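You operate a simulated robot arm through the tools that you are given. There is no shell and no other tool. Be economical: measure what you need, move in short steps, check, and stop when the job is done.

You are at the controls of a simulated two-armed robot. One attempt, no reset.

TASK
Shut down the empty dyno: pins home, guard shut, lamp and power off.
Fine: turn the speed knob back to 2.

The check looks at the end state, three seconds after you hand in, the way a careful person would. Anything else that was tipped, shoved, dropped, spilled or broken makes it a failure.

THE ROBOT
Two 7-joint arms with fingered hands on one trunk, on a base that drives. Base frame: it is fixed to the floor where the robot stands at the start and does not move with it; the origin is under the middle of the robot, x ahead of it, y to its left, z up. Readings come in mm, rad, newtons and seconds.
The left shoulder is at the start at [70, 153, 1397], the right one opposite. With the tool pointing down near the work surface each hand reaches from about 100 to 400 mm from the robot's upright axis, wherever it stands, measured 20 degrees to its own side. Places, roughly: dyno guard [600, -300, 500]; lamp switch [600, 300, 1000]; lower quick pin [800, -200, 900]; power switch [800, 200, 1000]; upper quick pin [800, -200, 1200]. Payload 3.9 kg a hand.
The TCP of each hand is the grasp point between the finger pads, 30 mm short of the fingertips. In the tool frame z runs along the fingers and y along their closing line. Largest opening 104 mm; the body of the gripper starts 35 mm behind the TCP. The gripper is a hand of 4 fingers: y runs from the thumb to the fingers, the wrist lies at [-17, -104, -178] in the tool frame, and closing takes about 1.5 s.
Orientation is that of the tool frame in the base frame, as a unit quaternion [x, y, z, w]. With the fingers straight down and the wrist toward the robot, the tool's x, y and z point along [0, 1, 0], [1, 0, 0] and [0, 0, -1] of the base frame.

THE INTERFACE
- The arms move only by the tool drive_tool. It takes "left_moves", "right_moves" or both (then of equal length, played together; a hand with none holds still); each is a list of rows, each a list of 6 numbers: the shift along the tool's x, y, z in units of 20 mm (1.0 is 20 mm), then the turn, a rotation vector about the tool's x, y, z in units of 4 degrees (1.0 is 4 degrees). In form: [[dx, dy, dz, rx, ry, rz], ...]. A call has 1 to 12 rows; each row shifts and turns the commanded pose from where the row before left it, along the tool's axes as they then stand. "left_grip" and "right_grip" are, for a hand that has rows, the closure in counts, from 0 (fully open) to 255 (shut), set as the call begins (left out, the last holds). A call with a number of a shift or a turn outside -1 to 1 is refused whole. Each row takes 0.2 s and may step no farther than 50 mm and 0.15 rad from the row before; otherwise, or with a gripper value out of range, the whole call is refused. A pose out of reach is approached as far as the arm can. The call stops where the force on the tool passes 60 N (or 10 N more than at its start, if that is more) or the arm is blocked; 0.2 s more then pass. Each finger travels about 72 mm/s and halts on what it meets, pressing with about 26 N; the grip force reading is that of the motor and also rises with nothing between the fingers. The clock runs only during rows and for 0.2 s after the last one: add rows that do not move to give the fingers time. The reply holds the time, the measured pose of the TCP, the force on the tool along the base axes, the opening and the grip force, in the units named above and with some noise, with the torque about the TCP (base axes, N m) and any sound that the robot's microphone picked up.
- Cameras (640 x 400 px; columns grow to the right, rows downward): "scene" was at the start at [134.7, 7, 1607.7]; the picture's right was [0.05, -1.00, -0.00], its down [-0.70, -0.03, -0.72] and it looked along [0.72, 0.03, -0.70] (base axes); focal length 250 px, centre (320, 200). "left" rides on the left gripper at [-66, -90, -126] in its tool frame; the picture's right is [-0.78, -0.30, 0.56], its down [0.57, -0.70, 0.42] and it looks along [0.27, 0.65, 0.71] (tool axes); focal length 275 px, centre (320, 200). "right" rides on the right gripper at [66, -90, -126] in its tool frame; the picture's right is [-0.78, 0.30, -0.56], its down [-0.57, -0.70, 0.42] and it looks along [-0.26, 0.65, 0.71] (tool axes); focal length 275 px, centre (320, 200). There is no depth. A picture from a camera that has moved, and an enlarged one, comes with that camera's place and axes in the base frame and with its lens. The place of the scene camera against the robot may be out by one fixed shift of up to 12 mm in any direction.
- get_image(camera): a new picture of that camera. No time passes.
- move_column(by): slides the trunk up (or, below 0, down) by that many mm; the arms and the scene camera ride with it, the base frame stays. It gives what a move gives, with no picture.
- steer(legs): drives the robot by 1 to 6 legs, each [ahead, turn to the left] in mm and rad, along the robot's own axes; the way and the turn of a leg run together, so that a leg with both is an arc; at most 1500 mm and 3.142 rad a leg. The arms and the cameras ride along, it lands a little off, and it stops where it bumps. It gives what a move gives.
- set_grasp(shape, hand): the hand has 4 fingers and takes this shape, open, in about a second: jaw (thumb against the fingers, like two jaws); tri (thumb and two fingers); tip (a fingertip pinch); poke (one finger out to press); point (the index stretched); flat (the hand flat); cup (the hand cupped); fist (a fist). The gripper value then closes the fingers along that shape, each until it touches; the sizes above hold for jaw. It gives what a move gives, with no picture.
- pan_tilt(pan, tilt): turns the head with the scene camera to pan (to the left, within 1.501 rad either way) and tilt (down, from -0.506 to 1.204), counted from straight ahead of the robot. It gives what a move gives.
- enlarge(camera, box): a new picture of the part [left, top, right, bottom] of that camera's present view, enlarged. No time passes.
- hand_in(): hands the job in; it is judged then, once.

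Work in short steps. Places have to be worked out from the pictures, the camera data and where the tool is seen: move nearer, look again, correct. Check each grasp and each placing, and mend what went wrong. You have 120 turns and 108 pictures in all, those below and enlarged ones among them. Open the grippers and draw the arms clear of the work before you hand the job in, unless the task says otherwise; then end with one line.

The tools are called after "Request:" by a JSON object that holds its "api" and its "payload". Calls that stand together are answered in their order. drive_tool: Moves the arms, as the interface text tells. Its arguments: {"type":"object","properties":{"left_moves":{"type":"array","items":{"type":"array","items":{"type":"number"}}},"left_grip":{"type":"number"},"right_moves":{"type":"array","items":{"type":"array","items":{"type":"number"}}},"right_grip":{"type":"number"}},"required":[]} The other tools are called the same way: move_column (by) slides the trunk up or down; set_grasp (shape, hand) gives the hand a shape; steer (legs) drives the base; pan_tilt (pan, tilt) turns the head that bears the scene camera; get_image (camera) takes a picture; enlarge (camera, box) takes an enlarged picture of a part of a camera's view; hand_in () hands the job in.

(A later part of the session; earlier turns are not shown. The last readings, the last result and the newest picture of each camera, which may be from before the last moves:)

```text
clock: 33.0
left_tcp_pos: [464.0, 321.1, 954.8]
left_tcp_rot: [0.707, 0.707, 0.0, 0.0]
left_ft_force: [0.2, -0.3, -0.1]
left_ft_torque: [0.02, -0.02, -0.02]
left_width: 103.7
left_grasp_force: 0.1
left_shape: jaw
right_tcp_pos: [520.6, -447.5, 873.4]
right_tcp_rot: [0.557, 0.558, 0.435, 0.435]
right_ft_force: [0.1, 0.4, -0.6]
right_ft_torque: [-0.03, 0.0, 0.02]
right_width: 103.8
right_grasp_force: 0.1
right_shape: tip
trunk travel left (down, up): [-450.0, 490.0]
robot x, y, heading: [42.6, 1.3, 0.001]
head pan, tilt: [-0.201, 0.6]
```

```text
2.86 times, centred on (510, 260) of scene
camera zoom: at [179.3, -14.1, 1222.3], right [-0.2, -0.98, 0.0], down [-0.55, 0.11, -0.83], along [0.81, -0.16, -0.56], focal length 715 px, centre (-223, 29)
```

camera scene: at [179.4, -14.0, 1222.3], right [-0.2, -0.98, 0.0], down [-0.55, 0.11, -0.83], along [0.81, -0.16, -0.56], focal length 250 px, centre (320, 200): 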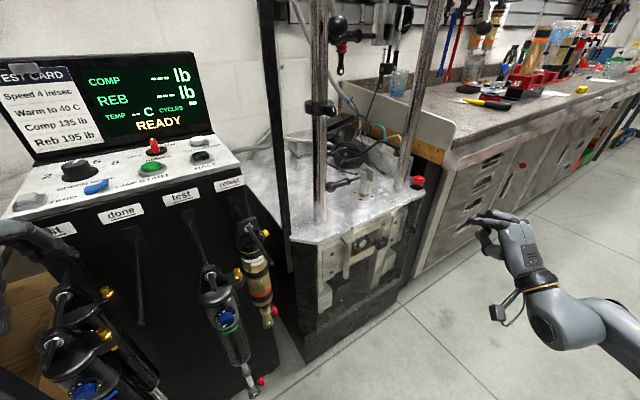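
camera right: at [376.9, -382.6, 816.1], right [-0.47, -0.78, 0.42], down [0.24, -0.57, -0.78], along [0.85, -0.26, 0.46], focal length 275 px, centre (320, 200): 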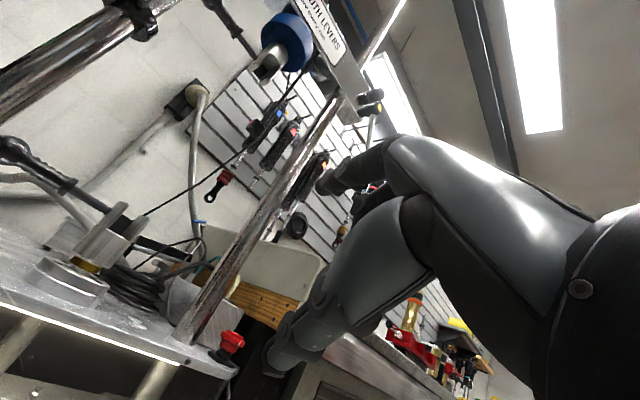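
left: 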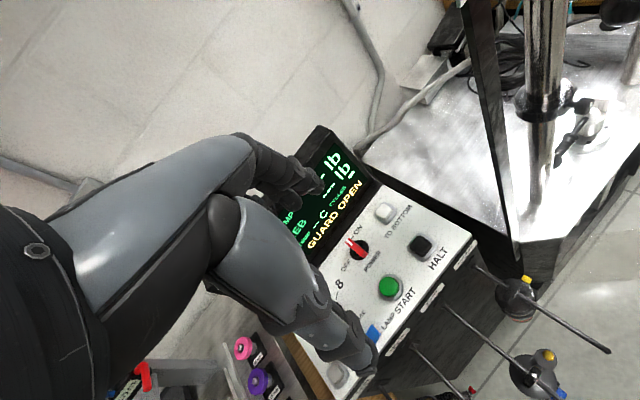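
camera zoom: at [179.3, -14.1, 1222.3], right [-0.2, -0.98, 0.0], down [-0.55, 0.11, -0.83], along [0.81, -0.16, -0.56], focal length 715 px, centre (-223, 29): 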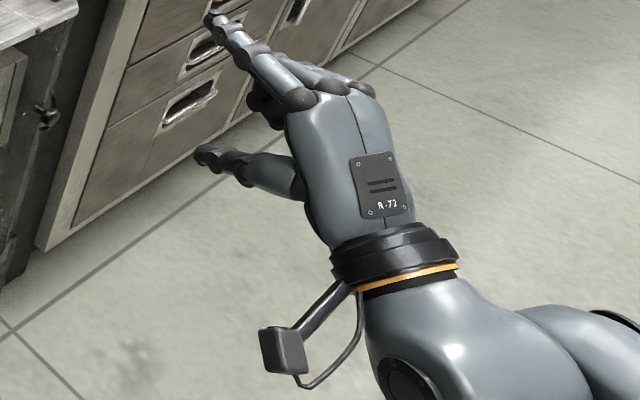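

The pinch is thumb plus index around the TCP. I yaw the hand 20° left and pitch it down to about 42° for bed clearance, with the pinch half open.

Request:
{"api": "drive_tool", "payload": {"right_grip": 60, "right_moves": [[0, 0, 0, 0, 0.97, -0.24], [0, 0, 0, 0, 0.97, -0.24], [0, 0, 0, 0, 0.97, -0.24], [0, 0, 0, 0, 0.97, -0.24], [0, 0, 0, 0, 0.97, -0.24], [0, 0, 0, 1, 0, 0], [0, 0, 0, 1, 0, 0], [0, 0, 0, 1, 0, 0], [0, 0, 0, 1, 0, 0], [0, 0, 0, 1, 0, 0], [0, 0, 0, 1, 0, 0], [0, 0, 0, 1, 0, 0]]}}

```text
clock: 35.6
left_tcp_pos: [464.1, 321.0, 954.5]
left_tcp_rot: [0.707, 0.708, 0.0, 0.0]
left_ft_force: [0.2, 0.4, 0.6]
left_ft_torque: [-0.01, -0.02, 0.01]
left_width: 104.1
left_grasp_force: 0.0
left_shape: jaw
right_tcp_pos: [519.0, -448.7, 874.7]
right_tcp_rot: [0.524, 0.748, 0.333, 0.233]
right_ft_force: [0.6, -0.1, 0.4]
right_ft_torque: [-0.01, 0.0, 0.01]
right_width: 79.8
right_grasp_force: 0.1
right_shape: tip
trunk travel left (down, up): [-450.0, 490.0]
robot x, y, heading: [40.6, 0.3, 0.001]
head pan, tilt: [-0.201, 0.6]
```

Request:
{"api": "drive_tool", "payload": {"right_moves": [[0.685, 0.945, 0.692, 0, 0, 0], [0.685, 0.945, 0.692, 0, 0, 0], [0.685, 0.945, 0.692, 0, 0, 0], [0.685, 0.945, 0.692, 0, 0, 0], [0.685, 0.945, 0.692, 0, 0, 0], [0.685, 0.945, 0.692, 0, 0, 0], [0.685, 0.945, 0.692, 0, 0, 0], [0.685, 0.945, 0.692, 0, 0, 0], [0.685, 0.945, 0.692, 0, 0, 0], [0.685, 0.945, 0.692, 0, 0, 0], [0.685, 0.945, 0.692, 0, 0, 0]]}}

Request:
{"api": "enlarge", "payload": {"camera": "scene", "box": [260, 100, 500, 250]}}

Request:
{"api": "get_image", "payload": {"camera": "right"}}

```text
clock: 38.0
left_tcp_pos: [465.3, 321.9, 954.5]
left_tcp_rot: [0.706, 0.708, -0.001, -0.001]
left_ft_force: [0.5, 0.2, -0.3]
left_ft_torque: [-0.03, 0.0, 0.0]
left_width: 103.8
left_grasp_force: 0.0
left_shape: jaw
right_tcp_pos: [706.6, -221.2, 928.9]
right_tcp_rot: [0.524, 0.748, 0.333, 0.234]
right_ft_force: [0.0, 0.0, 0.5]
right_ft_torque: [-0.02, 0.0, 0.0]
right_width: 79.7
right_grasp_force: 0.1
right_shape: tip
trunk travel left (down, up): [-450.0, 490.0]
robot x, y, heading: [40.3, 1.6, 0.006]
head pan, tilt: [-0.201, 0.6]
```

```text
2.67 times, centred on (380, 175) of scene
camera zoom: at [180.2, -13.5, 1222.2], right [-0.2, -0.98, 0.0], down [-0.55, 0.11, -0.82], along [0.81, -0.16, -0.57], focal length 667 px, centre (160, 267)
```

zoom: 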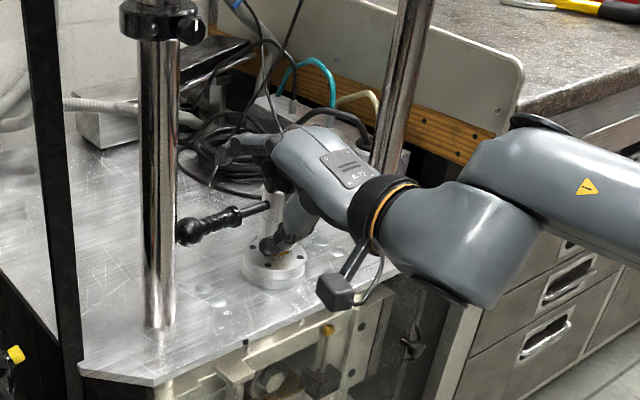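

```text
71 pictures are left
camera right: at [540.1, -212.9, 946.1], right [0.06, -0.8, 0.59], down [0.05, -0.59, -0.8], along [1.0, 0.08, 0.0], focal length 275 px, centre (320, 200)
```

right: 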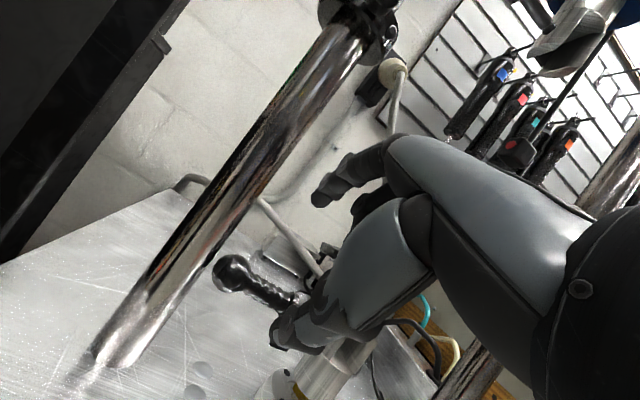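

Right camera confirms the ball at (776,-170,851). I move in along the fingers toward the handle waist at about (783,-200,853).

Request:
{"api": "drive_tool", "payload": {"right_moves": [[-0.05, -0.03, 0.91, 0, 0, 0], [-0.05, -0.03, 0.91, 0, 0, 0], [-0.05, -0.03, 0.91, 0, 0, 0], [-0.05, -0.03, 0.91, 0, 0, 0], [-0.05, -0.03, 0.91, 0, 0, 0]]}}

Request:
{"api": "get_image", "payload": {"camera": "right"}}

Request:
{"api": "enlarge", "payload": {"camera": "scene", "box": [280, 130, 440, 230]}}

```text
clock: 39.2
left_tcp_pos: [465.3, 320.1, 954.9]
left_tcp_rot: [0.706, 0.708, 0.0, 0.001]
left_ft_force: [0.2, 0.0, -0.1]
left_ft_torque: [0.01, 0.01, 0.01]
left_width: 103.9
left_grasp_force: 0.0
left_shape: jaw
right_tcp_pos: [767.3, -203.1, 863.3]
right_tcp_rot: [0.524, 0.748, 0.332, 0.233]
right_ft_force: [0.0, 0.1, -0.5]
right_ft_torque: [-0.02, 0.01, -0.04]
right_width: 79.6
right_grasp_force: 0.0
right_shape: tip
trunk travel left (down, up): [-450.0, 490.0]
robot x, y, heading: [42.2, 1.2, 0.003]
head pan, tilt: [-0.201, 0.6]
```

```text
70 pictures are left
camera right: at [600.6, -193.5, 881.3], right [0.06, -0.8, 0.59], down [0.05, -0.59, -0.81], along [1.0, 0.08, 0.0], focal length 275 px, centre (320, 200)
```

right: 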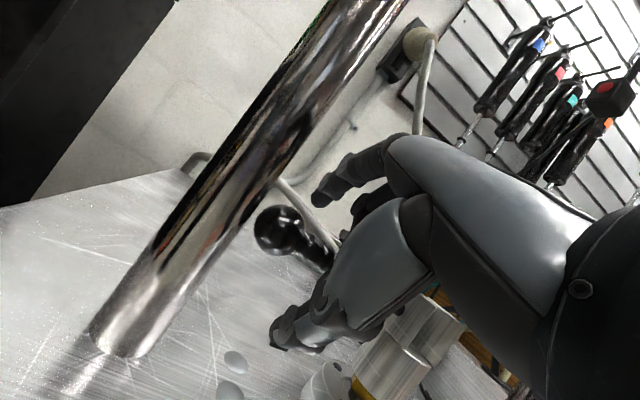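

```text
4.00 times, centred on (360, 180) of scene
camera zoom: at [180.0, -13.9, 1222.2], right [-0.2, -0.98, 0.0], down [-0.55, 0.11, -0.82], along [0.81, -0.16, -0.57], focal length 1001 px, centre (160, 280)
```

zoom: 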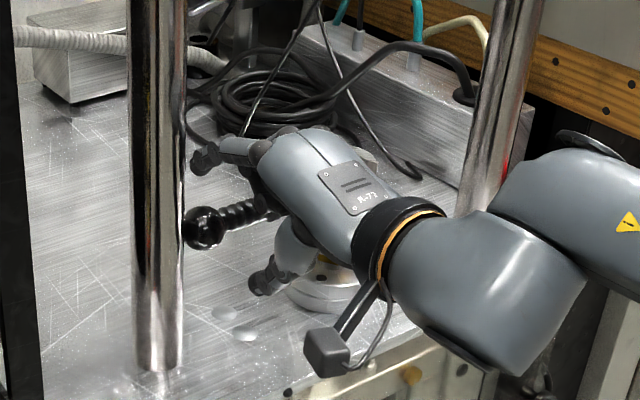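

The pinch straddles the handle, ball left of it. One more short advance, then close.

Request:
{"api": "drive_tool", "payload": {"right_moves": [[0, -0.05, 0.8, 0, 0, 0], [0, 0, 0, 0, 0, 0]]}}

Request:
{"api": "drive_tool", "payload": {"right_grip": 255, "right_moves": [[0, 0, 0, 0, 0, 0], [0, 0, 0, 0, 0, 0], [0, 0, 0, 0, 0, 0], [0, 0, 0, 0, 0, 0], [0, 0, 0, 0, 0, 0]]}}

Request:
{"api": "get_image", "payload": {"camera": "right"}}

```text
clock: 39.8
left_tcp_pos: [464.9, 320.7, 955.9]
left_tcp_rot: [0.707, 0.707, 0.0, 0.001]
left_ft_force: [1.2, 0.0, 0.3]
left_ft_torque: [0.04, 0.02, 0.0]
left_width: 103.9
left_grasp_force: 0.1
left_shape: jaw
right_tcp_pos: [777.1, -200.0, 852.2]
right_tcp_rot: [0.524, 0.748, 0.333, 0.234]
right_ft_force: [-2.1, -0.3, 2.6]
right_ft_torque: [0.0, -0.03, -0.01]
right_width: 79.9
right_grasp_force: 0.0
right_shape: tip
trunk travel left (down, up): [-450.0, 490.0]
robot x, y, heading: [39.0, 2.6, -0.004]
head pan, tilt: [-0.201, 0.6]
```

```text
clock: 41.0
left_tcp_pos: [465.4, 320.8, 954.5]
left_tcp_rot: [0.707, 0.708, 0.0, 0.0]
left_ft_force: [0.2, 0.2, 0.1]
left_ft_torque: [-0.02, -0.02, 0.01]
left_width: 103.7
left_grasp_force: 0.0
left_shape: jaw
right_tcp_pos: [777.3, -197.8, 850.5]
right_tcp_rot: [0.524, 0.749, 0.332, 0.233]
right_ft_force: [4.0, 1.3, 0.6]
right_ft_torque: [-0.06, -0.02, -0.23]
right_width: 9.0
right_grasp_force: 26.3
right_shape: tip
trunk travel left (down, up): [-450.0, 490.0]
robot x, y, heading: [38.6, -4.6, 0.005]
head pan, tilt: [-0.201, 0.6]
```

```text
68 pictures are left
camera right: at [610.9, -189.9, 868.1], right [0.06, -0.8, 0.59], down [0.05, -0.59, -0.8], along [1.0, 0.08, 0.0], focal length 275 px, centre (320, 200)
```

right: 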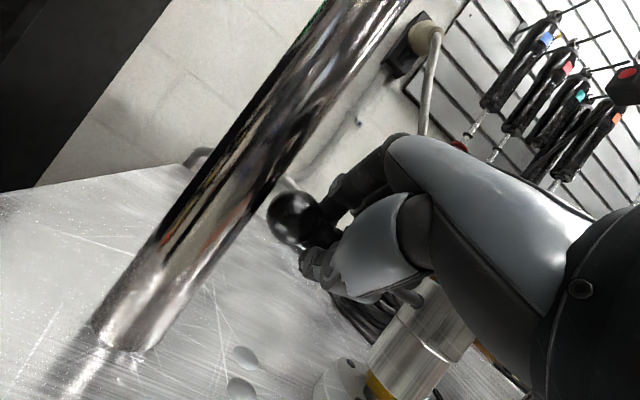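

Gripping the handle (9 mm reading). The tool's -x is the pin axis, so I slide it in small steps.

Request:
{"api": "drive_tool", "payload": {"right_moves": [[-0.4, 0, 0, 0, 0, 0], [-0.4, 0, 0, 0, 0, 0], [-0.4, 0, 0, 0, 0, 0]]}}

Request:
{"api": "enlarge", "payload": {"camera": "scene", "box": [280, 130, 440, 230]}}

```text
clock: 41.8
left_tcp_pos: [465.7, 322.1, 955.0]
left_tcp_rot: [0.707, 0.707, -0.001, 0.0]
left_ft_force: [-0.1, 0.2, 0.9]
left_ft_torque: [-0.01, 0.01, -0.05]
left_width: 103.8
left_grasp_force: 0.2
left_shape: jaw
right_tcp_pos: [786.7, -222.6, 850.7]
right_tcp_rot: [0.525, 0.749, 0.331, 0.232]
right_ft_force: [3.6, 2.5, -3.4]
right_ft_torque: [-0.07, -0.01, -0.18]
right_width: 9.1
right_grasp_force: 25.8
right_shape: tip
trunk travel left (down, up): [-450.0, 490.0]
robot x, y, heading: [35.2, -0.8, 0.0]
head pan, tilt: [-0.201, 0.6]
```

```text
4.00 times, centred on (360, 180) of scene
camera zoom: at [180.5, -13.5, 1222.1], right [-0.2, -0.98, 0.0], down [-0.55, 0.11, -0.82], along [0.81, -0.16, -0.57], focal length 1001 px, centre (160, 280)
```

zoom: 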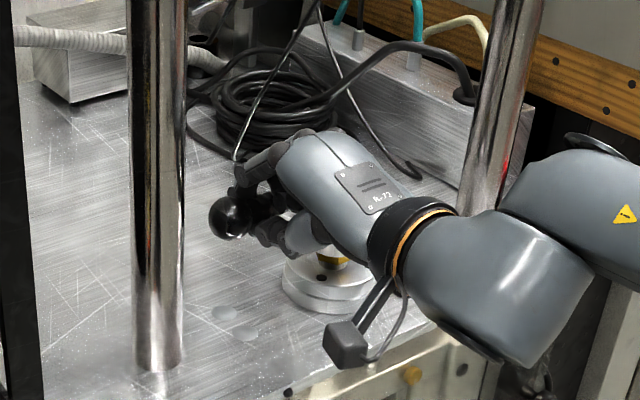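

The pin follows. Continue until it seats.

Request:
{"api": "drive_tool", "payload": {"right_moves": [[-0.4, 0, 0, 0, 0, 0], [-0.4, 0, 0, 0, 0, 0], [-0.4, 0, 0, 0, 0, 0]]}}

Request:
{"api": "enlarge", "payload": {"camera": "scene", "box": [280, 130, 440, 230]}}

```text
clock: 42.6
left_tcp_pos: [463.8, 324.0, 954.6]
left_tcp_rot: [0.706, 0.708, -0.001, 0.001]
left_ft_force: [0.3, 0.2, 0.3]
left_ft_torque: [-0.03, -0.01, -0.02]
left_width: 103.6
left_grasp_force: 0.0
left_shape: jaw
right_tcp_pos: [793.8, -240.6, 850.9]
right_tcp_rot: [0.524, 0.749, 0.332, 0.233]
right_ft_force: [-0.4, 0.0, -2.1]
right_ft_torque: [-0.16, -0.09, -0.4]
right_width: 9.1
right_grasp_force: 26.2
right_shape: tip
trunk travel left (down, up): [-450.0, 490.0]
robot x, y, heading: [40.2, 4.7, -0.0]
head pan, tilt: [-0.201, 0.6]
```

```text
4.00 times, centred on (360, 180) of scene
camera zoom: at [178.5, -12.1, 1222.4], right [-0.2, -0.98, 0.0], down [-0.55, 0.11, -0.83], along [0.81, -0.16, -0.56], focal length 1001 px, centre (160, 280)
```

zoom: 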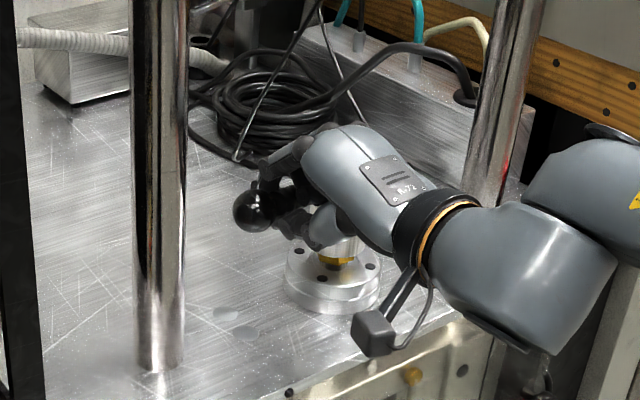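

Request:
{"api": "drive_tool", "payload": {"right_moves": [[-0.4, 0, 0, 0, 0, 0], [-0.4, 0, 0, 0, 0, 0], [-0.4, 0, 0, 0, 0, 0]]}}

Request:
{"api": "enlarge", "payload": {"camera": "scene", "box": [280, 130, 440, 230]}}

```text
clock: 43.4
left_tcp_pos: [462.5, 326.9, 955.4]
left_tcp_rot: [0.707, 0.707, -0.001, 0.003]
left_ft_force: [0.5, 0.5, -0.5]
left_ft_torque: [0.02, 0.04, 0.0]
left_width: 103.8
left_grasp_force: 0.1
left_shape: jaw
right_tcp_pos: [798.4, -249.3, 853.4]
right_tcp_rot: [0.516, 0.753, 0.337, 0.23]
right_ft_force: [-22.0, 41.1, -6.4]
right_ft_torque: [-0.91, -0.3, -0.44]
right_width: 9.0
right_grasp_force: 26.1
right_shape: tip
trunk travel left (down, up): [-450.0, 490.0]
robot x, y, heading: [38.6, -2.2, 0.01]
head pan, tilt: [-0.201, 0.6]
```

```text
4.00 times, centred on (360, 180) of scene
camera zoom: at [176.5, -5.4, 1222.7], right [-0.19, -0.98, 0.01], down [-0.55, 0.1, -0.83], along [0.81, -0.16, -0.56], focal length 1001 px, centre (160, 280)
```

zoom: 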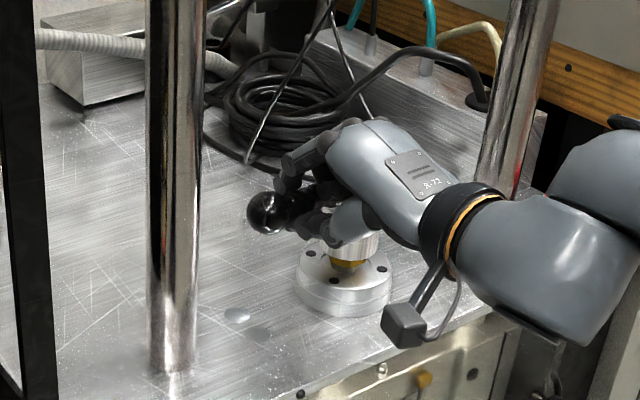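

A firm stop after about 55 mm of travel. I release, back off along the fingers and look.

Request:
{"api": "drive_tool", "payload": {"right_grip": 40, "right_moves": [[0.4, 0, 0, 0, 0, 0], [0, 0, 0, 0, 0, 0], [0, 0, 0, 0, 0, 0], [0, 0, 0, 0, 0, 0], [0, 0, 0, 0, 0, 0]]}}

Request:
{"api": "drive_tool", "payload": {"right_moves": [[0, 0, -1, 0, 0, 0], [0, 0, -1, 0, 0, 0], [0, 0, -1, 0, 0, 0], [0, 0, -1, 0, 0, 0], [0, 0, -1, 0, 0, 0], [0, 0, -1, 0, 0, 0], [0, 0, -1, 0, 0, 0]]}}

Request:
{"api": "enlarge", "payload": {"camera": "scene", "box": [280, 130, 440, 230]}}

Request:
{"api": "get_image", "payload": {"camera": "right"}}

```text
clock: 44.6
left_tcp_pos: [463.9, 320.6, 956.2]
left_tcp_rot: [0.707, 0.708, 0.0, 0.0]
left_ft_force: [-0.4, 0.1, -0.2]
left_ft_torque: [0.0, -0.03, 0.0]
left_width: 103.8
left_grasp_force: 0.2
left_shape: jaw
right_tcp_pos: [799.1, -259.1, 854.5]
right_tcp_rot: [0.525, 0.747, 0.333, 0.235]
right_ft_force: [-0.6, -3.3, 8.8]
right_ft_torque: [-0.23, -0.06, 0.07]
right_width: 87.6
right_grasp_force: 0.2
right_shape: tip
trunk travel left (down, up): [-450.0, 490.0]
robot x, y, heading: [40.6, 5.8, -0.002]
head pan, tilt: [-0.201, 0.6]
```

```text
clock: 46.2
left_tcp_pos: [464.5, 321.3, 954.7]
left_tcp_rot: [0.707, 0.707, 0.0, 0.001]
left_ft_force: [-0.4, -0.6, 0.6]
left_ft_torque: [0.01, -0.01, 0.02]
left_width: 103.7
left_grasp_force: 0.0
left_shape: jaw
right_tcp_pos: [701.8, -294.6, 947.2]
right_tcp_rot: [0.524, 0.748, 0.334, 0.233]
right_ft_force: [-0.3, 0.6, 0.7]
right_ft_torque: [0.0, -0.03, -0.03]
right_width: 87.7
right_grasp_force: 0.0
right_shape: tip
trunk travel left (down, up): [-450.0, 490.0]
robot x, y, heading: [39.6, 0.9, -0.001]
head pan, tilt: [-0.201, 0.6]
```

```text
4.00 times, centred on (360, 180) of scene
camera zoom: at [178.6, -13.7, 1222.4], right [-0.2, -0.98, 0.0], down [-0.55, 0.11, -0.83], along [0.81, -0.16, -0.56], focal length 1001 px, centre (160, 280)
```

zoom: 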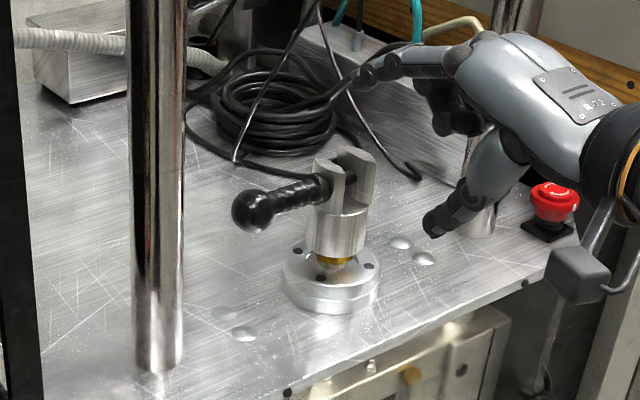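

```text
63 pictures are left
camera right: at [534.9, -286.1, 964.2], right [0.06, -0.8, 0.59], down [0.05, -0.59, -0.81], along [1.0, 0.08, 0.0], focal length 275 px, centre (320, 200)
```

right: 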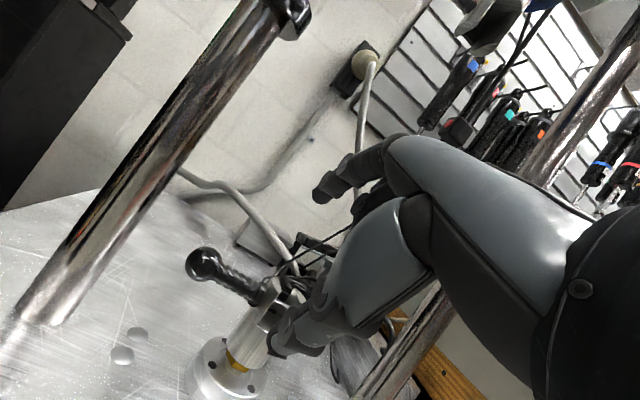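

Lower pin is home (collar seated against the clevis). The upper pin's ball works out at (776,-170,1218), with the lever ball in front at (690,-154,1232); I'll come in level from the right below it. First retreat and level the hand.

Request:
{"api": "drive_tool", "payload": {"right_grip": 60, "right_moves": [[-0.07, -0.655, -0.73, 0, 0, 0], [-0.07, -0.655, -0.73, 0, 0, 0], [-0.07, -0.655, -0.73, 0, 0, 0], [-0.07, -0.655, -0.73, 0, 0, 0], [-0.07, -0.655, -0.73, 0, 0, 0], [-0.07, -0.655, -0.73, 0, 0, 0], [-0.07, -0.655, -0.73, 0, 0, 0], [-0.07, -0.655, -0.73, 0, 0, 0], [-0.07, -0.655, -0.73, 0, 0, 0]]}}

Request:
{"api": "drive_tool", "payload": {"right_moves": [[0, 0, 0, -1, 0, 0], [0, 0, 0, -1, 0, 0], [0, 0, 0, -1, 0, 0], [0, 0, 0, -1, 0, 0], [0, 0, 0, -1, 0, 0], [0, 0, 0, -1, 0, 0], [0, 0, 0, -1, 0, 0], [0, 0, 0, -1, 0, 0], [0, 0, 0, -1, 0, 0], [0, 0, 0, -1, 0, 0]]}}

Request:
{"api": "move_column", "payload": {"by": 240}}

Request:
{"api": "get_image", "payload": {"camera": "right"}}

Request:
{"api": "get_image", "payload": {"camera": "scene"}}

```text
clock: 48.2
left_tcp_pos: [464.3, 321.4, 955.4]
left_tcp_rot: [0.707, 0.708, 0.0, 0.0]
left_ft_force: [-0.3, 1.2, 0.0]
left_ft_torque: [-0.04, 0.0, -0.04]
left_width: 103.9
left_grasp_force: 0.1
left_shape: jaw
right_tcp_pos: [538.6, -366.4, 948.5]
right_tcp_rot: [0.524, 0.748, 0.334, 0.233]
right_ft_force: [0.3, 0.1, 0.4]
right_ft_torque: [0.02, 0.03, -0.02]
right_width: 79.8
right_grasp_force: 0.1
right_shape: tip
trunk travel left (down, up): [-450.0, 490.0]
robot x, y, heading: [38.3, 3.1, -0.001]
head pan, tilt: [-0.201, 0.6]
```

```text
clock: 50.4
left_tcp_pos: [466.6, 321.8, 956.3]
left_tcp_rot: [0.707, 0.707, 0.0, 0.001]
left_ft_force: [0.1, 0.5, 0.2]
left_ft_torque: [-0.03, 0.02, 0.03]
left_width: 103.7
left_grasp_force: 0.0
left_shape: jaw
right_tcp_pos: [541.8, -367.5, 945.5]
right_tcp_rot: [0.413, 0.589, 0.569, 0.398]
right_ft_force: [0.2, -1.0, -0.2]
right_ft_torque: [0.01, -0.03, 0.0]
right_width: 80.1
right_grasp_force: 0.0
right_shape: tip
trunk travel left (down, up): [-450.0, 490.0]
robot x, y, heading: [44.3, 1.9, -0.001]
head pan, tilt: [-0.201, 0.6]
```

```text
clock: 52.9
left_tcp_pos: [465.1, 321.0, 1194.3]
left_tcp_rot: [0.706, 0.708, 0.0, 0.0]
left_ft_force: [0.1, 0.7, -0.3]
left_ft_torque: [-0.02, 0.01, 0.0]
left_width: 103.7
left_grasp_force: 0.2
left_shape: jaw
right_tcp_pos: [540.7, -366.6, 1184.5]
right_tcp_rot: [0.412, 0.589, 0.569, 0.398]
right_ft_force: [-0.4, 0.9, -0.1]
right_ft_torque: [0.04, 0.0, 0.01]
right_width: 79.6
right_grasp_force: 0.0
right_shape: tip
trunk travel left (down, up): [-690.0, 250.0]
robot x, y, heading: [37.1, 1.7, 0.004]
head pan, tilt: [-0.201, 0.6]
```

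```text
62 pictures are left
camera right: at [397.8, -349.4, 1099.9], right [-0.25, -0.92, 0.32], down [0.57, -0.4, -0.72], along [0.78, 0.0, 0.62], focal length 275 px, centre (320, 200)
```

right: 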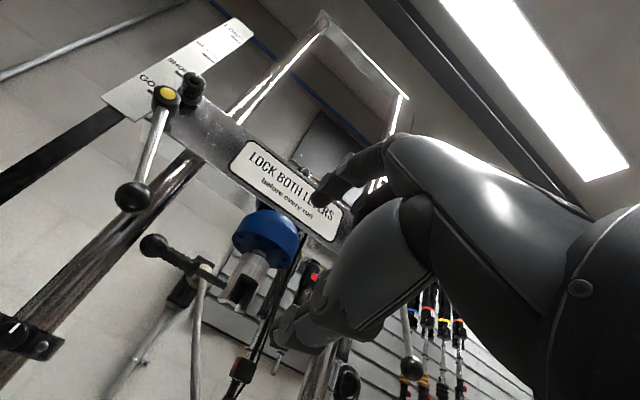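

```text
61 pictures are left
camera scene: at [179.5, -13.9, 1462.2], right [-0.2, -0.98, 0.0], down [-0.55, 0.11, -0.82], along [0.81, -0.16, -0.57], focal length 250 px, centre (320, 200)
```

scene: 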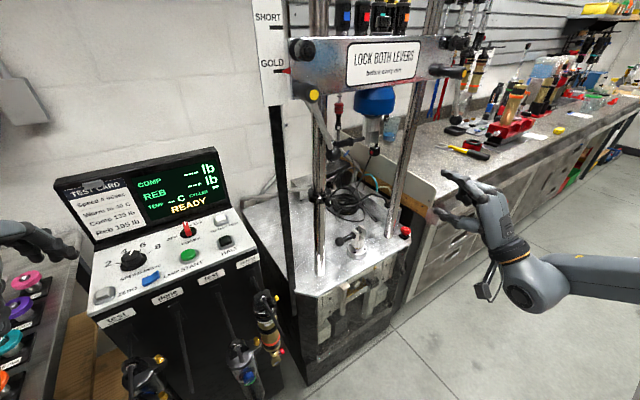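

Ball confirmed at (776,-167,1213). I move to the pre-grasp point in front and right of the handle.

Request:
{"api": "drive_tool", "payload": {"right_moves": [[0.418, 0.215, 0.967, 0, 0, 0], [0.418, 0.215, 0.967, 0, 0, 0], [0.418, 0.215, 0.967, 0, 0, 0], [0.418, 0.215, 0.967, 0, 0, 0], [0.418, 0.215, 0.967, 0, 0, 0], [0.418, 0.215, 0.967, 0, 0, 0], [0.418, 0.215, 0.967, 0, 0, 0], [0.418, 0.215, 0.967, 0, 0, 0], [0.418, 0.215, 0.967, 0, 0, 0]]}}

Request:
{"api": "get_image", "payload": {"camera": "right"}}

Request:
{"api": "enlarge", "payload": {"camera": "scene", "box": [270, 30, 470, 155]}}

```text
clock: 54.9
left_tcp_pos: [465.5, 321.7, 1196.0]
left_tcp_rot: [0.707, 0.708, 0.0, -0.001]
left_ft_force: [-0.5, 0.2, -0.3]
left_ft_torque: [-0.03, 0.0, 0.02]
left_width: 104.0
left_grasp_force: 0.0
left_shape: jaw
right_tcp_pos: [679.4, -234.2, 1219.2]
right_tcp_rot: [0.413, 0.591, 0.568, 0.397]
right_ft_force: [-0.1, -0.3, 0.9]
right_ft_torque: [0.0, -0.03, 0.01]
right_width: 79.7
right_grasp_force: 0.1
right_shape: tip
right hand out of reach, approached as far as the arm can: row 2, 3
trunk travel left (down, up): [-690.0, 250.0]
robot x, y, heading: [40.5, 1.1, 0.006]
head pan, tilt: [-0.201, 0.6]
```

```text
60 pictures are left
camera right: at [535.9, -217.3, 1133.5], right [-0.25, -0.92, 0.32], down [0.57, -0.4, -0.72], along [0.78, 0.0, 0.62], focal length 275 px, centre (320, 200)
```

right: 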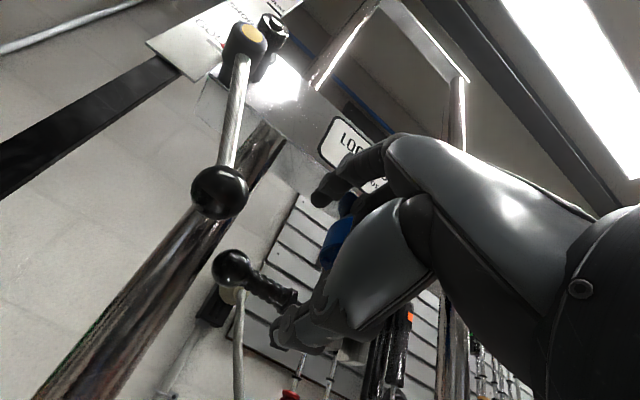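

```text
3.20 times, centred on (370, 92) of scene
camera zoom: at [180.4, -12.9, 1462.2], right [-0.2, -0.98, 0.0], down [-0.55, 0.11, -0.82], along [0.81, -0.16, -0.57], focal length 800 px, centre (160, 544)
```

zoom: 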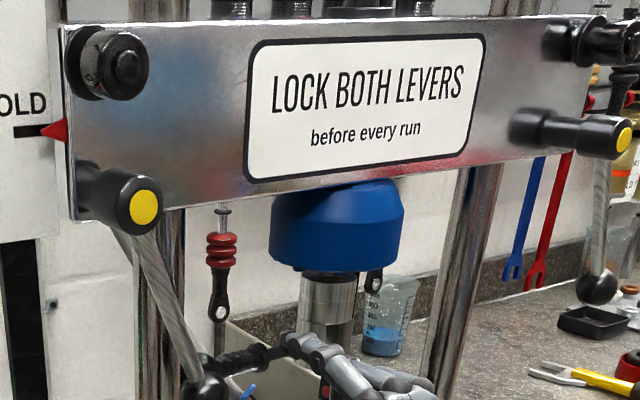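

Request:
{"api": "drive_tool", "payload": {"right_moves": [[-0.02, -0.02, 0.9, 0, 0, 0], [-0.02, -0.02, 0.9, 0, 0, 0], [-0.02, -0.02, 0.9, 0, 0, 0], [-0.02, -0.02, 0.9, 0, 0, 0], [-0.02, -0.02, 0.9, 0, 0, 0]]}}

Request:
{"api": "get_image", "payload": {"camera": "right"}}

Request:
{"api": "enlarge", "payload": {"camera": "scene", "box": [290, 70, 450, 170]}}

```text
clock: 56.1
left_tcp_pos: [466.3, 322.4, 1194.5]
left_tcp_rot: [0.706, 0.708, 0.0, -0.001]
left_ft_force: [0.6, -0.6, -0.2]
left_ft_torque: [0.0, 0.0, -0.03]
left_width: 103.8
left_grasp_force: 0.1
left_shape: jaw
right_tcp_pos: [765.5, -205.2, 1212.7]
right_tcp_rot: [0.413, 0.59, 0.569, 0.398]
right_ft_force: [0.5, -0.2, -0.4]
right_ft_torque: [-0.01, 0.02, 0.02]
right_width: 80.0
right_grasp_force: 0.0
right_shape: tip
trunk travel left (down, up): [-690.0, 250.0]
robot x, y, heading: [41.1, -1.7, -0.002]
head pan, tilt: [-0.201, 0.6]
```

```text
58 pictures are left
camera right: at [622.6, -188.6, 1126.8], right [-0.25, -0.92, 0.32], down [0.57, -0.4, -0.72], along [0.78, 0.0, 0.62], focal length 275 px, centre (320, 200)
```

right: 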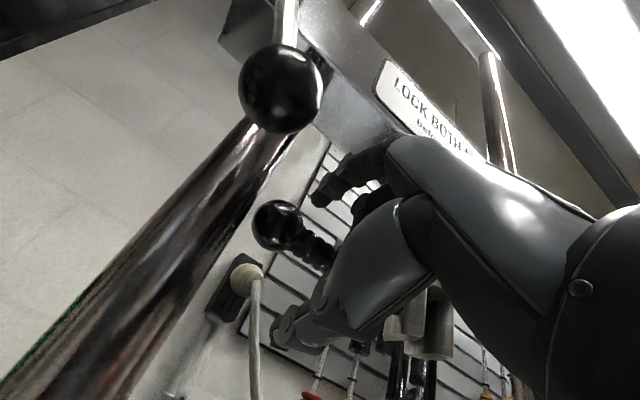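

```text
4.00 times, centred on (370, 120) of scene
camera zoom: at [180.4, -13.2, 1462.2], right [-0.2, -0.98, 0.0], down [-0.55, 0.11, -0.82], along [0.81, -0.16, -0.57], focal length 1001 px, centre (120, 520)
```

zoom: 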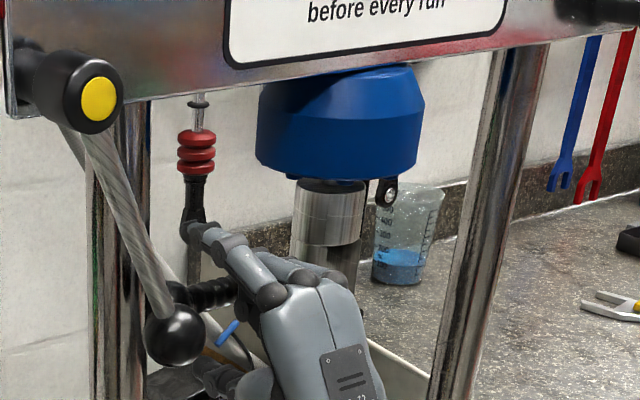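

Same geometry as for the lower pin. Advance a little more and pinch.

Request:
{"api": "drive_tool", "payload": {"right_moves": [[0, 0.05, 0.7, 0, 0, 0], [0, 0, 0, 0, 0, 0]]}}

Request:
{"api": "drive_tool", "payload": {"right_grip": 255, "right_moves": [[0, 0, 0, 0, 0, 0], [0, 0, 0, 0, 0, 0], [0, 0, 0, 0, 0, 0], [0, 0, 0, 0, 0, 0], [0, 0, 0, 0, 0, 0]]}}

Request:
{"api": "get_image", "payload": {"camera": "right"}}

```text
clock: 56.7
left_tcp_pos: [464.6, 322.1, 1195.4]
left_tcp_rot: [0.707, 0.707, 0.0, -0.001]
left_ft_force: [0.2, -0.3, 0.3]
left_ft_torque: [-0.02, 0.01, 0.01]
left_width: 103.6
left_grasp_force: 0.0
left_shape: jaw
right_tcp_pos: [778.5, -203.4, 1213.9]
right_tcp_rot: [0.413, 0.589, 0.569, 0.399]
right_ft_force: [-0.1, -0.3, 0.4]
right_ft_torque: [0.01, 0.01, 0.0]
right_width: 79.7
right_grasp_force: 0.1
right_shape: tip
trunk travel left (down, up): [-690.0, 250.0]
robot x, y, heading: [39.8, 2.3, -0.002]
head pan, tilt: [-0.201, 0.6]
```

```text
clock: 57.9
left_tcp_pos: [467.7, 322.3, 1193.7]
left_tcp_rot: [0.706, 0.708, -0.001, -0.001]
left_ft_force: [0.4, 0.3, -1.1]
left_ft_torque: [-0.03, -0.01, 0.01]
left_width: 103.8
left_grasp_force: 0.0
left_shape: jaw
right_tcp_pos: [780.6, -203.1, 1212.6]
right_tcp_rot: [0.413, 0.59, 0.568, 0.397]
right_ft_force: [9.1, 3.0, 1.3]
right_ft_torque: [0.18, -0.04, -0.08]
right_width: 12.3
right_grasp_force: 25.7
right_shape: tip
trunk travel left (down, up): [-690.0, 250.0]
robot x, y, heading: [41.3, 0.4, 0.0]
head pan, tilt: [-0.201, 0.6]
```

```text
56 pictures are left
camera right: at [636.5, -185.0, 1127.0], right [-0.25, -0.92, 0.32], down [0.57, -0.4, -0.72], along [0.78, 0.0, 0.62], focal length 275 px, centre (320, 200)
```

right: 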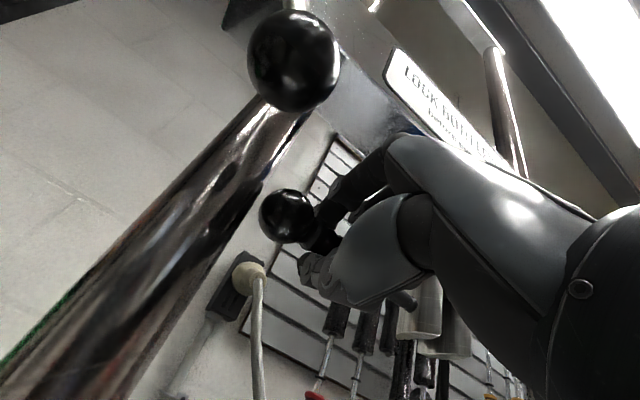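

Handle gripped (12 mm). I slide along the pin axis, as before about 55 mm until it stops.

Request:
{"api": "drive_tool", "payload": {"right_moves": [[-0.4, 0, 0, 0, 0, 0], [-0.4, 0, 0, 0, 0, 0], [-0.4, 0, 0, 0, 0, 0], [-0.4, 0, 0, 0, 0, 0], [-0.4, 0, 0, 0, 0, 0], [-0.4, 0, 0, 0, 0, 0]]}}

Request:
{"api": "drive_tool", "payload": {"right_moves": [[-0.3, 0, 0, 0, 0, 0], [-0.3, 0, 0, 0, 0, 0], [-0.3, 0, 0, 0, 0, 0]]}}

Request:
{"api": "get_image", "payload": {"camera": "right"}}

```text
clock: 59.3
left_tcp_pos: [465.1, 326.9, 1194.3]
left_tcp_rot: [0.706, 0.708, -0.001, 0.002]
left_ft_force: [0.3, 0.1, 0.0]
left_ft_torque: [-0.02, 0.02, 0.06]
left_width: 103.8
left_grasp_force: 0.0
left_shape: jaw
right_tcp_pos: [795.9, -241.9, 1210.2]
right_tcp_rot: [0.412, 0.593, 0.567, 0.398]
right_ft_force: [6.5, 14.2, 1.0]
right_ft_torque: [0.37, -0.32, -0.72]
right_width: 12.1
right_grasp_force: 26.1
right_shape: tip
trunk travel left (down, up): [-690.0, 250.0]
robot x, y, heading: [38.7, 6.0, 0.001]
head pan, tilt: [-0.201, 0.6]
```

```text
clock: 60.1
left_tcp_pos: [460.5, 333.5, 1192.7]
left_tcp_rot: [0.706, 0.708, -0.003, 0.005]
left_ft_force: [0.5, -0.2, -0.6]
left_ft_torque: [0.03, -0.02, 0.0]
left_width: 104.1
left_grasp_force: 0.0
left_shape: jaw
right_tcp_pos: [796.2, -243.1, 1212.9]
right_tcp_rot: [0.405, 0.598, 0.567, 0.396]
right_ft_force: [-25.8, 48.2, -21.7]
right_ft_torque: [0.07, -0.79, -1.92]
right_width: 11.8
right_grasp_force: 26.4
right_shape: tip
trunk travel left (down, up): [-690.0, 250.0]
robot x, y, heading: [35.5, 0.6, 0.013]
head pan, tilt: [-0.201, 0.6]
```

```text
55 pictures are left
camera right: at [652.0, -229.2, 1127.0], right [-0.23, -0.91, 0.33], down [0.58, -0.4, -0.71], along [0.78, 0.03, 0.62], focal length 275 px, centre (320, 200)
```

right: 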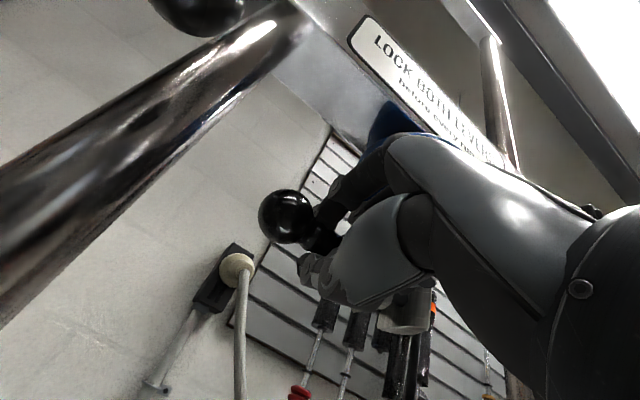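

A firm stop after 43 mm. Release and look whether the collar is seated.

Request:
{"api": "drive_tool", "payload": {"right_grip": 60, "right_moves": [[0.9, 0, 0, 0, 0, 0], [0, 0, 0, 0, 0, 0], [0, 0, 0, 0, 0, 0], [0, 0, 0, 0, 0, 0], [0, 0, 0, 0, 0, 0]]}}

Request:
{"api": "drive_tool", "payload": {"right_moves": [[0, 0, -1, 0, 0, 0], [0, 0, -1, 0, 0, 0], [0, 0, -1, 0, 0, 0], [0, 0, -1, 0, 0, 0], [0, 0, -1, 0, 0, 0], [0, 0, -1, 0, 0, 0]]}}

Request:
{"api": "get_image", "payload": {"camera": "right"}}

Request:
{"api": "enlarge", "payload": {"camera": "scene", "box": [290, 70, 450, 170]}}

```text
clock: 61.3
left_tcp_pos: [463.2, 322.5, 1195.8]
left_tcp_rot: [0.708, 0.706, 0.0, 0.001]
left_ft_force: [-0.4, 0.5, 0.2]
left_ft_torque: [-0.04, 0.0, -0.02]
left_width: 104.0
left_grasp_force: 0.0
left_shape: jaw
right_tcp_pos: [792.6, -246.4, 1216.0]
right_tcp_rot: [0.414, 0.588, 0.568, 0.401]
right_ft_force: [-2.8, 0.5, 0.5]
right_ft_torque: [-0.03, -0.02, -0.08]
right_width: 79.0
right_grasp_force: 0.0
right_shape: tip
trunk travel left (down, up): [-690.0, 250.0]
robot x, y, heading: [42.3, 1.3, 0.002]
head pan, tilt: [-0.201, 0.6]
```

```text
clock: 62.7
left_tcp_pos: [464.0, 320.5, 1194.5]
left_tcp_rot: [0.707, 0.707, 0.0, 0.001]
left_ft_force: [-0.2, -0.4, 0.1]
left_ft_torque: [0.02, 0.0, -0.01]
left_width: 103.8
left_grasp_force: 0.0
left_shape: jaw
right_tcp_pos: [678.4, -287.8, 1218.2]
right_tcp_rot: [0.413, 0.589, 0.569, 0.398]
right_ft_force: [0.0, -0.2, 0.0]
right_ft_torque: [-0.02, 0.02, 0.01]
right_width: 79.4
right_grasp_force: 0.2
right_shape: tip
trunk travel left (down, up): [-690.0, 250.0]
robot x, y, heading: [42.3, -0.4, -0.003]
head pan, tilt: [-0.201, 0.6]
```

```text
54 pictures are left
camera right: at [536.2, -270.8, 1132.6], right [-0.25, -0.92, 0.31], down [0.57, -0.4, -0.72], along [0.78, 0.0, 0.62], focal length 275 px, centre (320, 200)
```

right: 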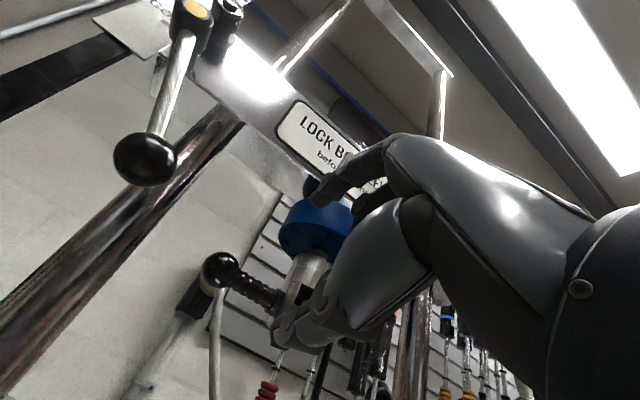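

```text
4.00 times, centred on (370, 120) of scene
camera zoom: at [178.6, -14.2, 1462.4], right [-0.2, -0.98, 0.0], down [-0.55, 0.11, -0.83], along [0.81, -0.16, -0.56], focal length 1001 px, centre (120, 520)
```

zoom: 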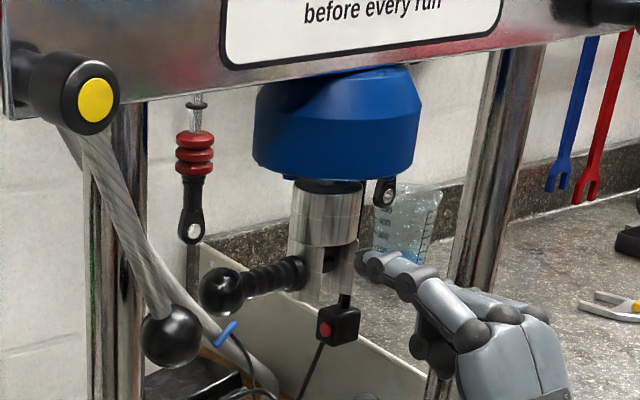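

The collar seems at the clevis face. I retreat further and check enlarged.

Request:
{"api": "drive_tool", "payload": {"right_moves": [[-0.4, 0, -0.97, 0, 0, 0], [-0.4, 0, -0.97, 0, 0, 0], [-0.4, 0, -0.97, 0, 0, 0], [-0.4, 0, -0.97, 0, 0, 0], [-0.4, 0, -0.97, 0, 0, 0], [-0.4, 0, -0.97, 0, 0, 0], [-0.4, 0, -0.97, 0, 0, 0]]}}

Request:
{"api": "enlarge", "payload": {"camera": "right", "box": [100, 180, 320, 320]}}

Request:
{"api": "enlarge", "payload": {"camera": "scene", "box": [320, 110, 400, 160]}}

```text
clock: 64.3
left_tcp_pos: [464.7, 320.3, 1195.1]
left_tcp_rot: [0.707, 0.708, 0.0, 0.001]
left_ft_force: [-0.2, 0.2, -1.2]
left_ft_torque: [-0.01, -0.04, -0.01]
left_width: 103.8
left_grasp_force: 0.0
left_shape: jaw
right_tcp_pos: [572.6, -389.2, 1223.8]
right_tcp_rot: [0.412, 0.59, 0.57, 0.398]
right_ft_force: [-0.4, 0.2, -0.4]
right_ft_torque: [0.03, 0.0, 0.01]
right_width: 79.4
right_grasp_force: 0.1
right_shape: tip
trunk travel left (down, up): [-690.0, 250.0]
robot x, y, heading: [39.0, -0.4, -0.001]
head pan, tilt: [-0.201, 0.6]
```

```text
2.86 times, centred on (210, 250) of right
camera zoom: at [429.2, -371.1, 1138.3], right [-0.25, -0.92, 0.32], down [0.57, -0.4, -0.72], along [0.78, 0.0, 0.62], focal length 786 px, centre (634, 57)
```

zoom: 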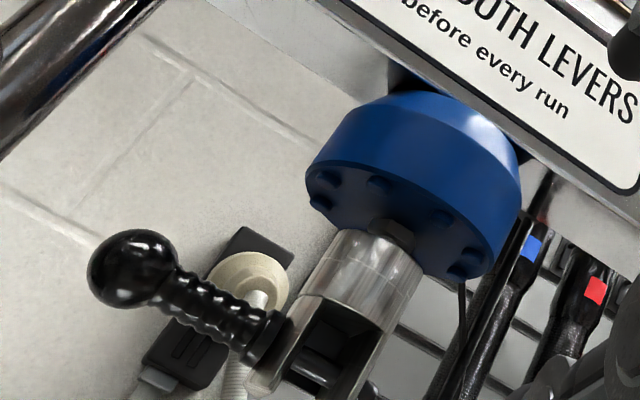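

```text
8.00 times, centred on (360, 135) of scene
camera zoom: at [178.2, -14.0, 1462.4], right [-0.2, -0.98, 0.0], down [-0.55, 0.11, -0.83], along [0.81, -0.16, -0.56], focal length 2001 px, centre (0, 720)
```

zoom: 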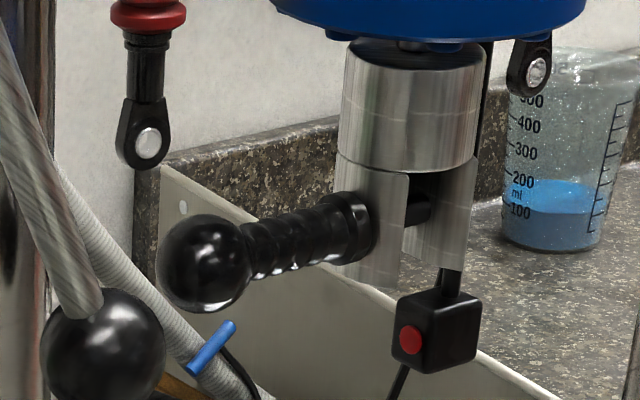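

Both pins are home. Now the console; I look with the head and the left hand camera.

Request:
{"api": "pan_tilt", "payload": {"pan": 0.35, "tilt": 0.75}}

Request:
{"api": "enlarge", "payload": {"camera": "scene", "box": [200, 60, 440, 260]}}

Request:
{"api": "get_image", "payload": {"camera": "left"}}

```text
clock: 65.2
left_tcp_pos: [465.2, 321.3, 1196.0]
left_tcp_rot: [0.707, 0.708, 0.0, 0.0]
left_ft_force: [0.6, -0.3, 0.4]
left_ft_torque: [0.05, 0.01, 0.01]
left_width: 103.7
left_grasp_force: 0.1
left_shape: jaw
right_tcp_pos: [572.9, -388.3, 1223.1]
right_tcp_rot: [0.412, 0.589, 0.57, 0.398]
right_ft_force: [0.4, 0.4, -0.2]
right_ft_torque: [0.02, 0.03, -0.01]
right_width: 79.2
right_grasp_force: 0.1
right_shape: tip
trunk travel left (down, up): [-690.0, 250.0]
robot x, y, heading: [37.1, 0.5, 0.003]
head pan, tilt: [0.351, 0.75]
```

```text
2.00 times, centred on (320, 160) of scene
camera zoom: at [170.5, 32.5, 1449.4], right [0.34, -0.94, 0.0], down [-0.64, -0.23, -0.73], along [0.69, 0.25, -0.68], focal length 500 px, centre (320, 280)
```

zoom: 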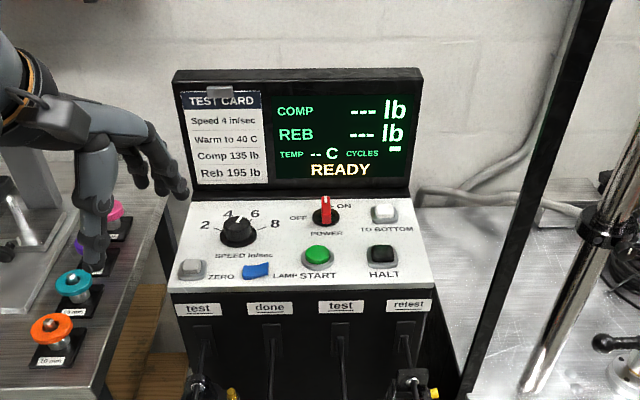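

```text
49 pictures are left
camera left: at [374.1, 255.4, 1320.3], right [-0.3, -0.78, -0.56], down [-0.7, 0.57, -0.42], along [0.65, 0.27, -0.71], focal length 275 px, centre (320, 200)
```

left: 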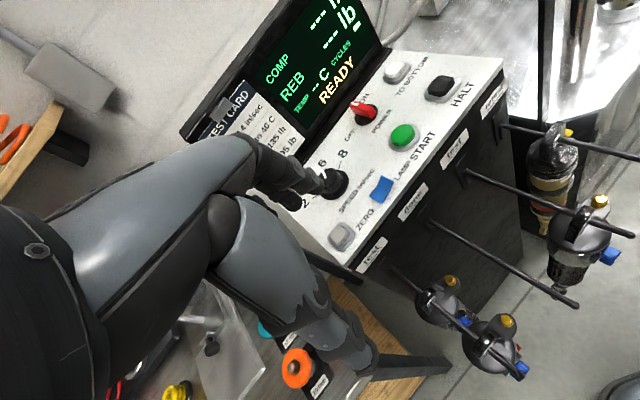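

Request:
{"api": "enlarge", "payload": {"camera": "scene", "box": [280, 150, 420, 230]}}

Request:
{"api": "enlarge", "payload": {"camera": "left", "box": [280, 40, 500, 270]}}

```text
4.57 times, centred on (350, 190) of scene
camera zoom: at [170.5, 32.5, 1449.4], right [0.34, -0.94, 0.0], down [-0.64, -0.23, -0.73], along [0.69, 0.25, -0.68], focal length 1144 px, centre (183, 246)
```

zoom: 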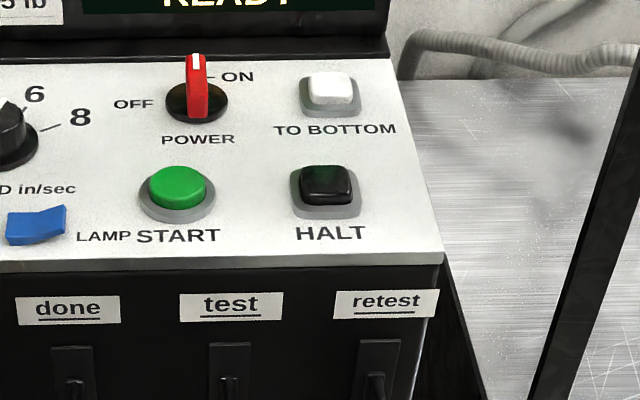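

```text
1.74 times, centred on (390, 155) of left
camera zoom: at [374.1, 255.4, 1320.3], right [-0.3, -0.78, -0.56], down [-0.7, 0.57, -0.42], along [0.65, 0.27, -0.71], focal length 479 px, centre (198, 278)
```

zoom: 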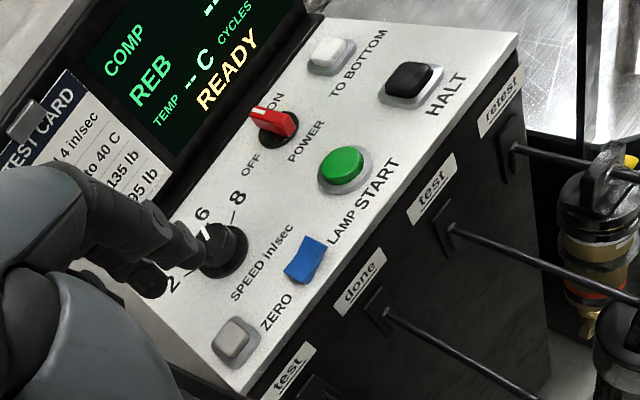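

Positions: speed knob (680,345,~1000), power handle (761,238,~1000), lamp rocker (616,285,~996), panel level and yawed 21°. The knob reads 6 and must turn about 100° CCW. I set a left pinch and pre-rotate the hand clockwise, then hover.

Request:
{"api": "set_grasp", "payload": {"hand": "left", "shape": "tip"}}

Request:
{"api": "drive_tool", "payload": {"left_grip": 40, "left_moves": [[0, 0, 0, 0, 0, 1], [0, 0, 0, 0, 0, 1], [0, 0, 0, 0, 0, 1], [0, 0, 0, 0, 0, 1], [0, 0, 0, 0, 0, 1], [0, 0, 0, 0, 0, 1], [0, 0, 0, 0, 0, 1], [0, 0, 0, 0, 0, 1], [0, 0, 0, 0, 0, 1], [0, 0, 0, 0, 0, 1], [0, 0, 0, 0, 0, 1], [0, 0, 0, 0, 0, 1]]}}

Request:
{"api": "drive_tool", "payload": {"left_moves": [[0, 0, 0, 0, 0, 1], [0, 0, 0, 0, 0, 1], [0, 0, 0, 0, 0, 1], [0, 0, 0, 0, 0, 1], [0, 0, 0, 0, 0, 0]]}}

```text
clock: 66.2
left_tcp_pos: [464.4, 321.4, 1194.5]
left_tcp_rot: [0.707, 0.707, 0.0, 0.0]
left_ft_force: [-0.4, 0.4, 0.4]
left_ft_torque: [0.01, 0.0, -0.03]
left_width: 103.7
left_grasp_force: 0.1
left_shape: tip
right_tcp_pos: [573.3, -387.7, 1224.6]
right_tcp_rot: [0.413, 0.59, 0.568, 0.398]
right_ft_force: [-0.2, -0.2, 0.3]
right_ft_torque: [0.0, -0.02, 0.01]
right_width: 79.0
right_grasp_force: 0.0
right_shape: tip
trunk travel left (down, up): [-690.0, 250.0]
robot x, y, heading: [38.8, 4.0, 0.001]
head pan, tilt: [0.351, 0.75]
```

```text
clock: 68.8
left_tcp_pos: [466.1, 321.3, 1195.8]
left_tcp_rot: [0.933, 0.359, 0.0, 0.0]
left_ft_force: [-1.0, -0.5, 0.0]
left_ft_torque: [0.01, -0.02, 0.01]
left_width: 87.7
left_grasp_force: 0.1
left_shape: tip
right_tcp_pos: [574.4, -388.6, 1224.3]
right_tcp_rot: [0.413, 0.589, 0.569, 0.398]
right_ft_force: [0.9, -0.5, -0.2]
right_ft_torque: [-0.01, 0.02, -0.01]
right_width: 79.3
right_grasp_force: 0.1
right_shape: tip
trunk travel left (down, up): [-690.0, 250.0]
robot x, y, heading: [38.4, 1.1, 0.005]
head pan, tilt: [0.351, 0.75]
```

```text
clock: 70.0
left_tcp_pos: [464.8, 321.2, 1195.7]
left_tcp_rot: [0.974, 0.225, 0.0, 0.0]
left_ft_force: [0.4, 0.1, 0.4]
left_ft_torque: [-0.02, -0.02, -0.05]
left_width: 87.7
left_grasp_force: 0.1
left_shape: tip
right_tcp_pos: [573.7, -387.9, 1222.9]
right_tcp_rot: [0.412, 0.589, 0.57, 0.398]
right_ft_force: [-0.1, -0.1, 0.0]
right_ft_torque: [-0.01, 0.03, -0.04]
right_width: 79.5
right_grasp_force: 0.2
right_shape: tip
trunk travel left (down, up): [-690.0, 250.0]
robot x, y, heading: [38.1, 2.5, -0.002]
head pan, tilt: [0.351, 0.75]
```

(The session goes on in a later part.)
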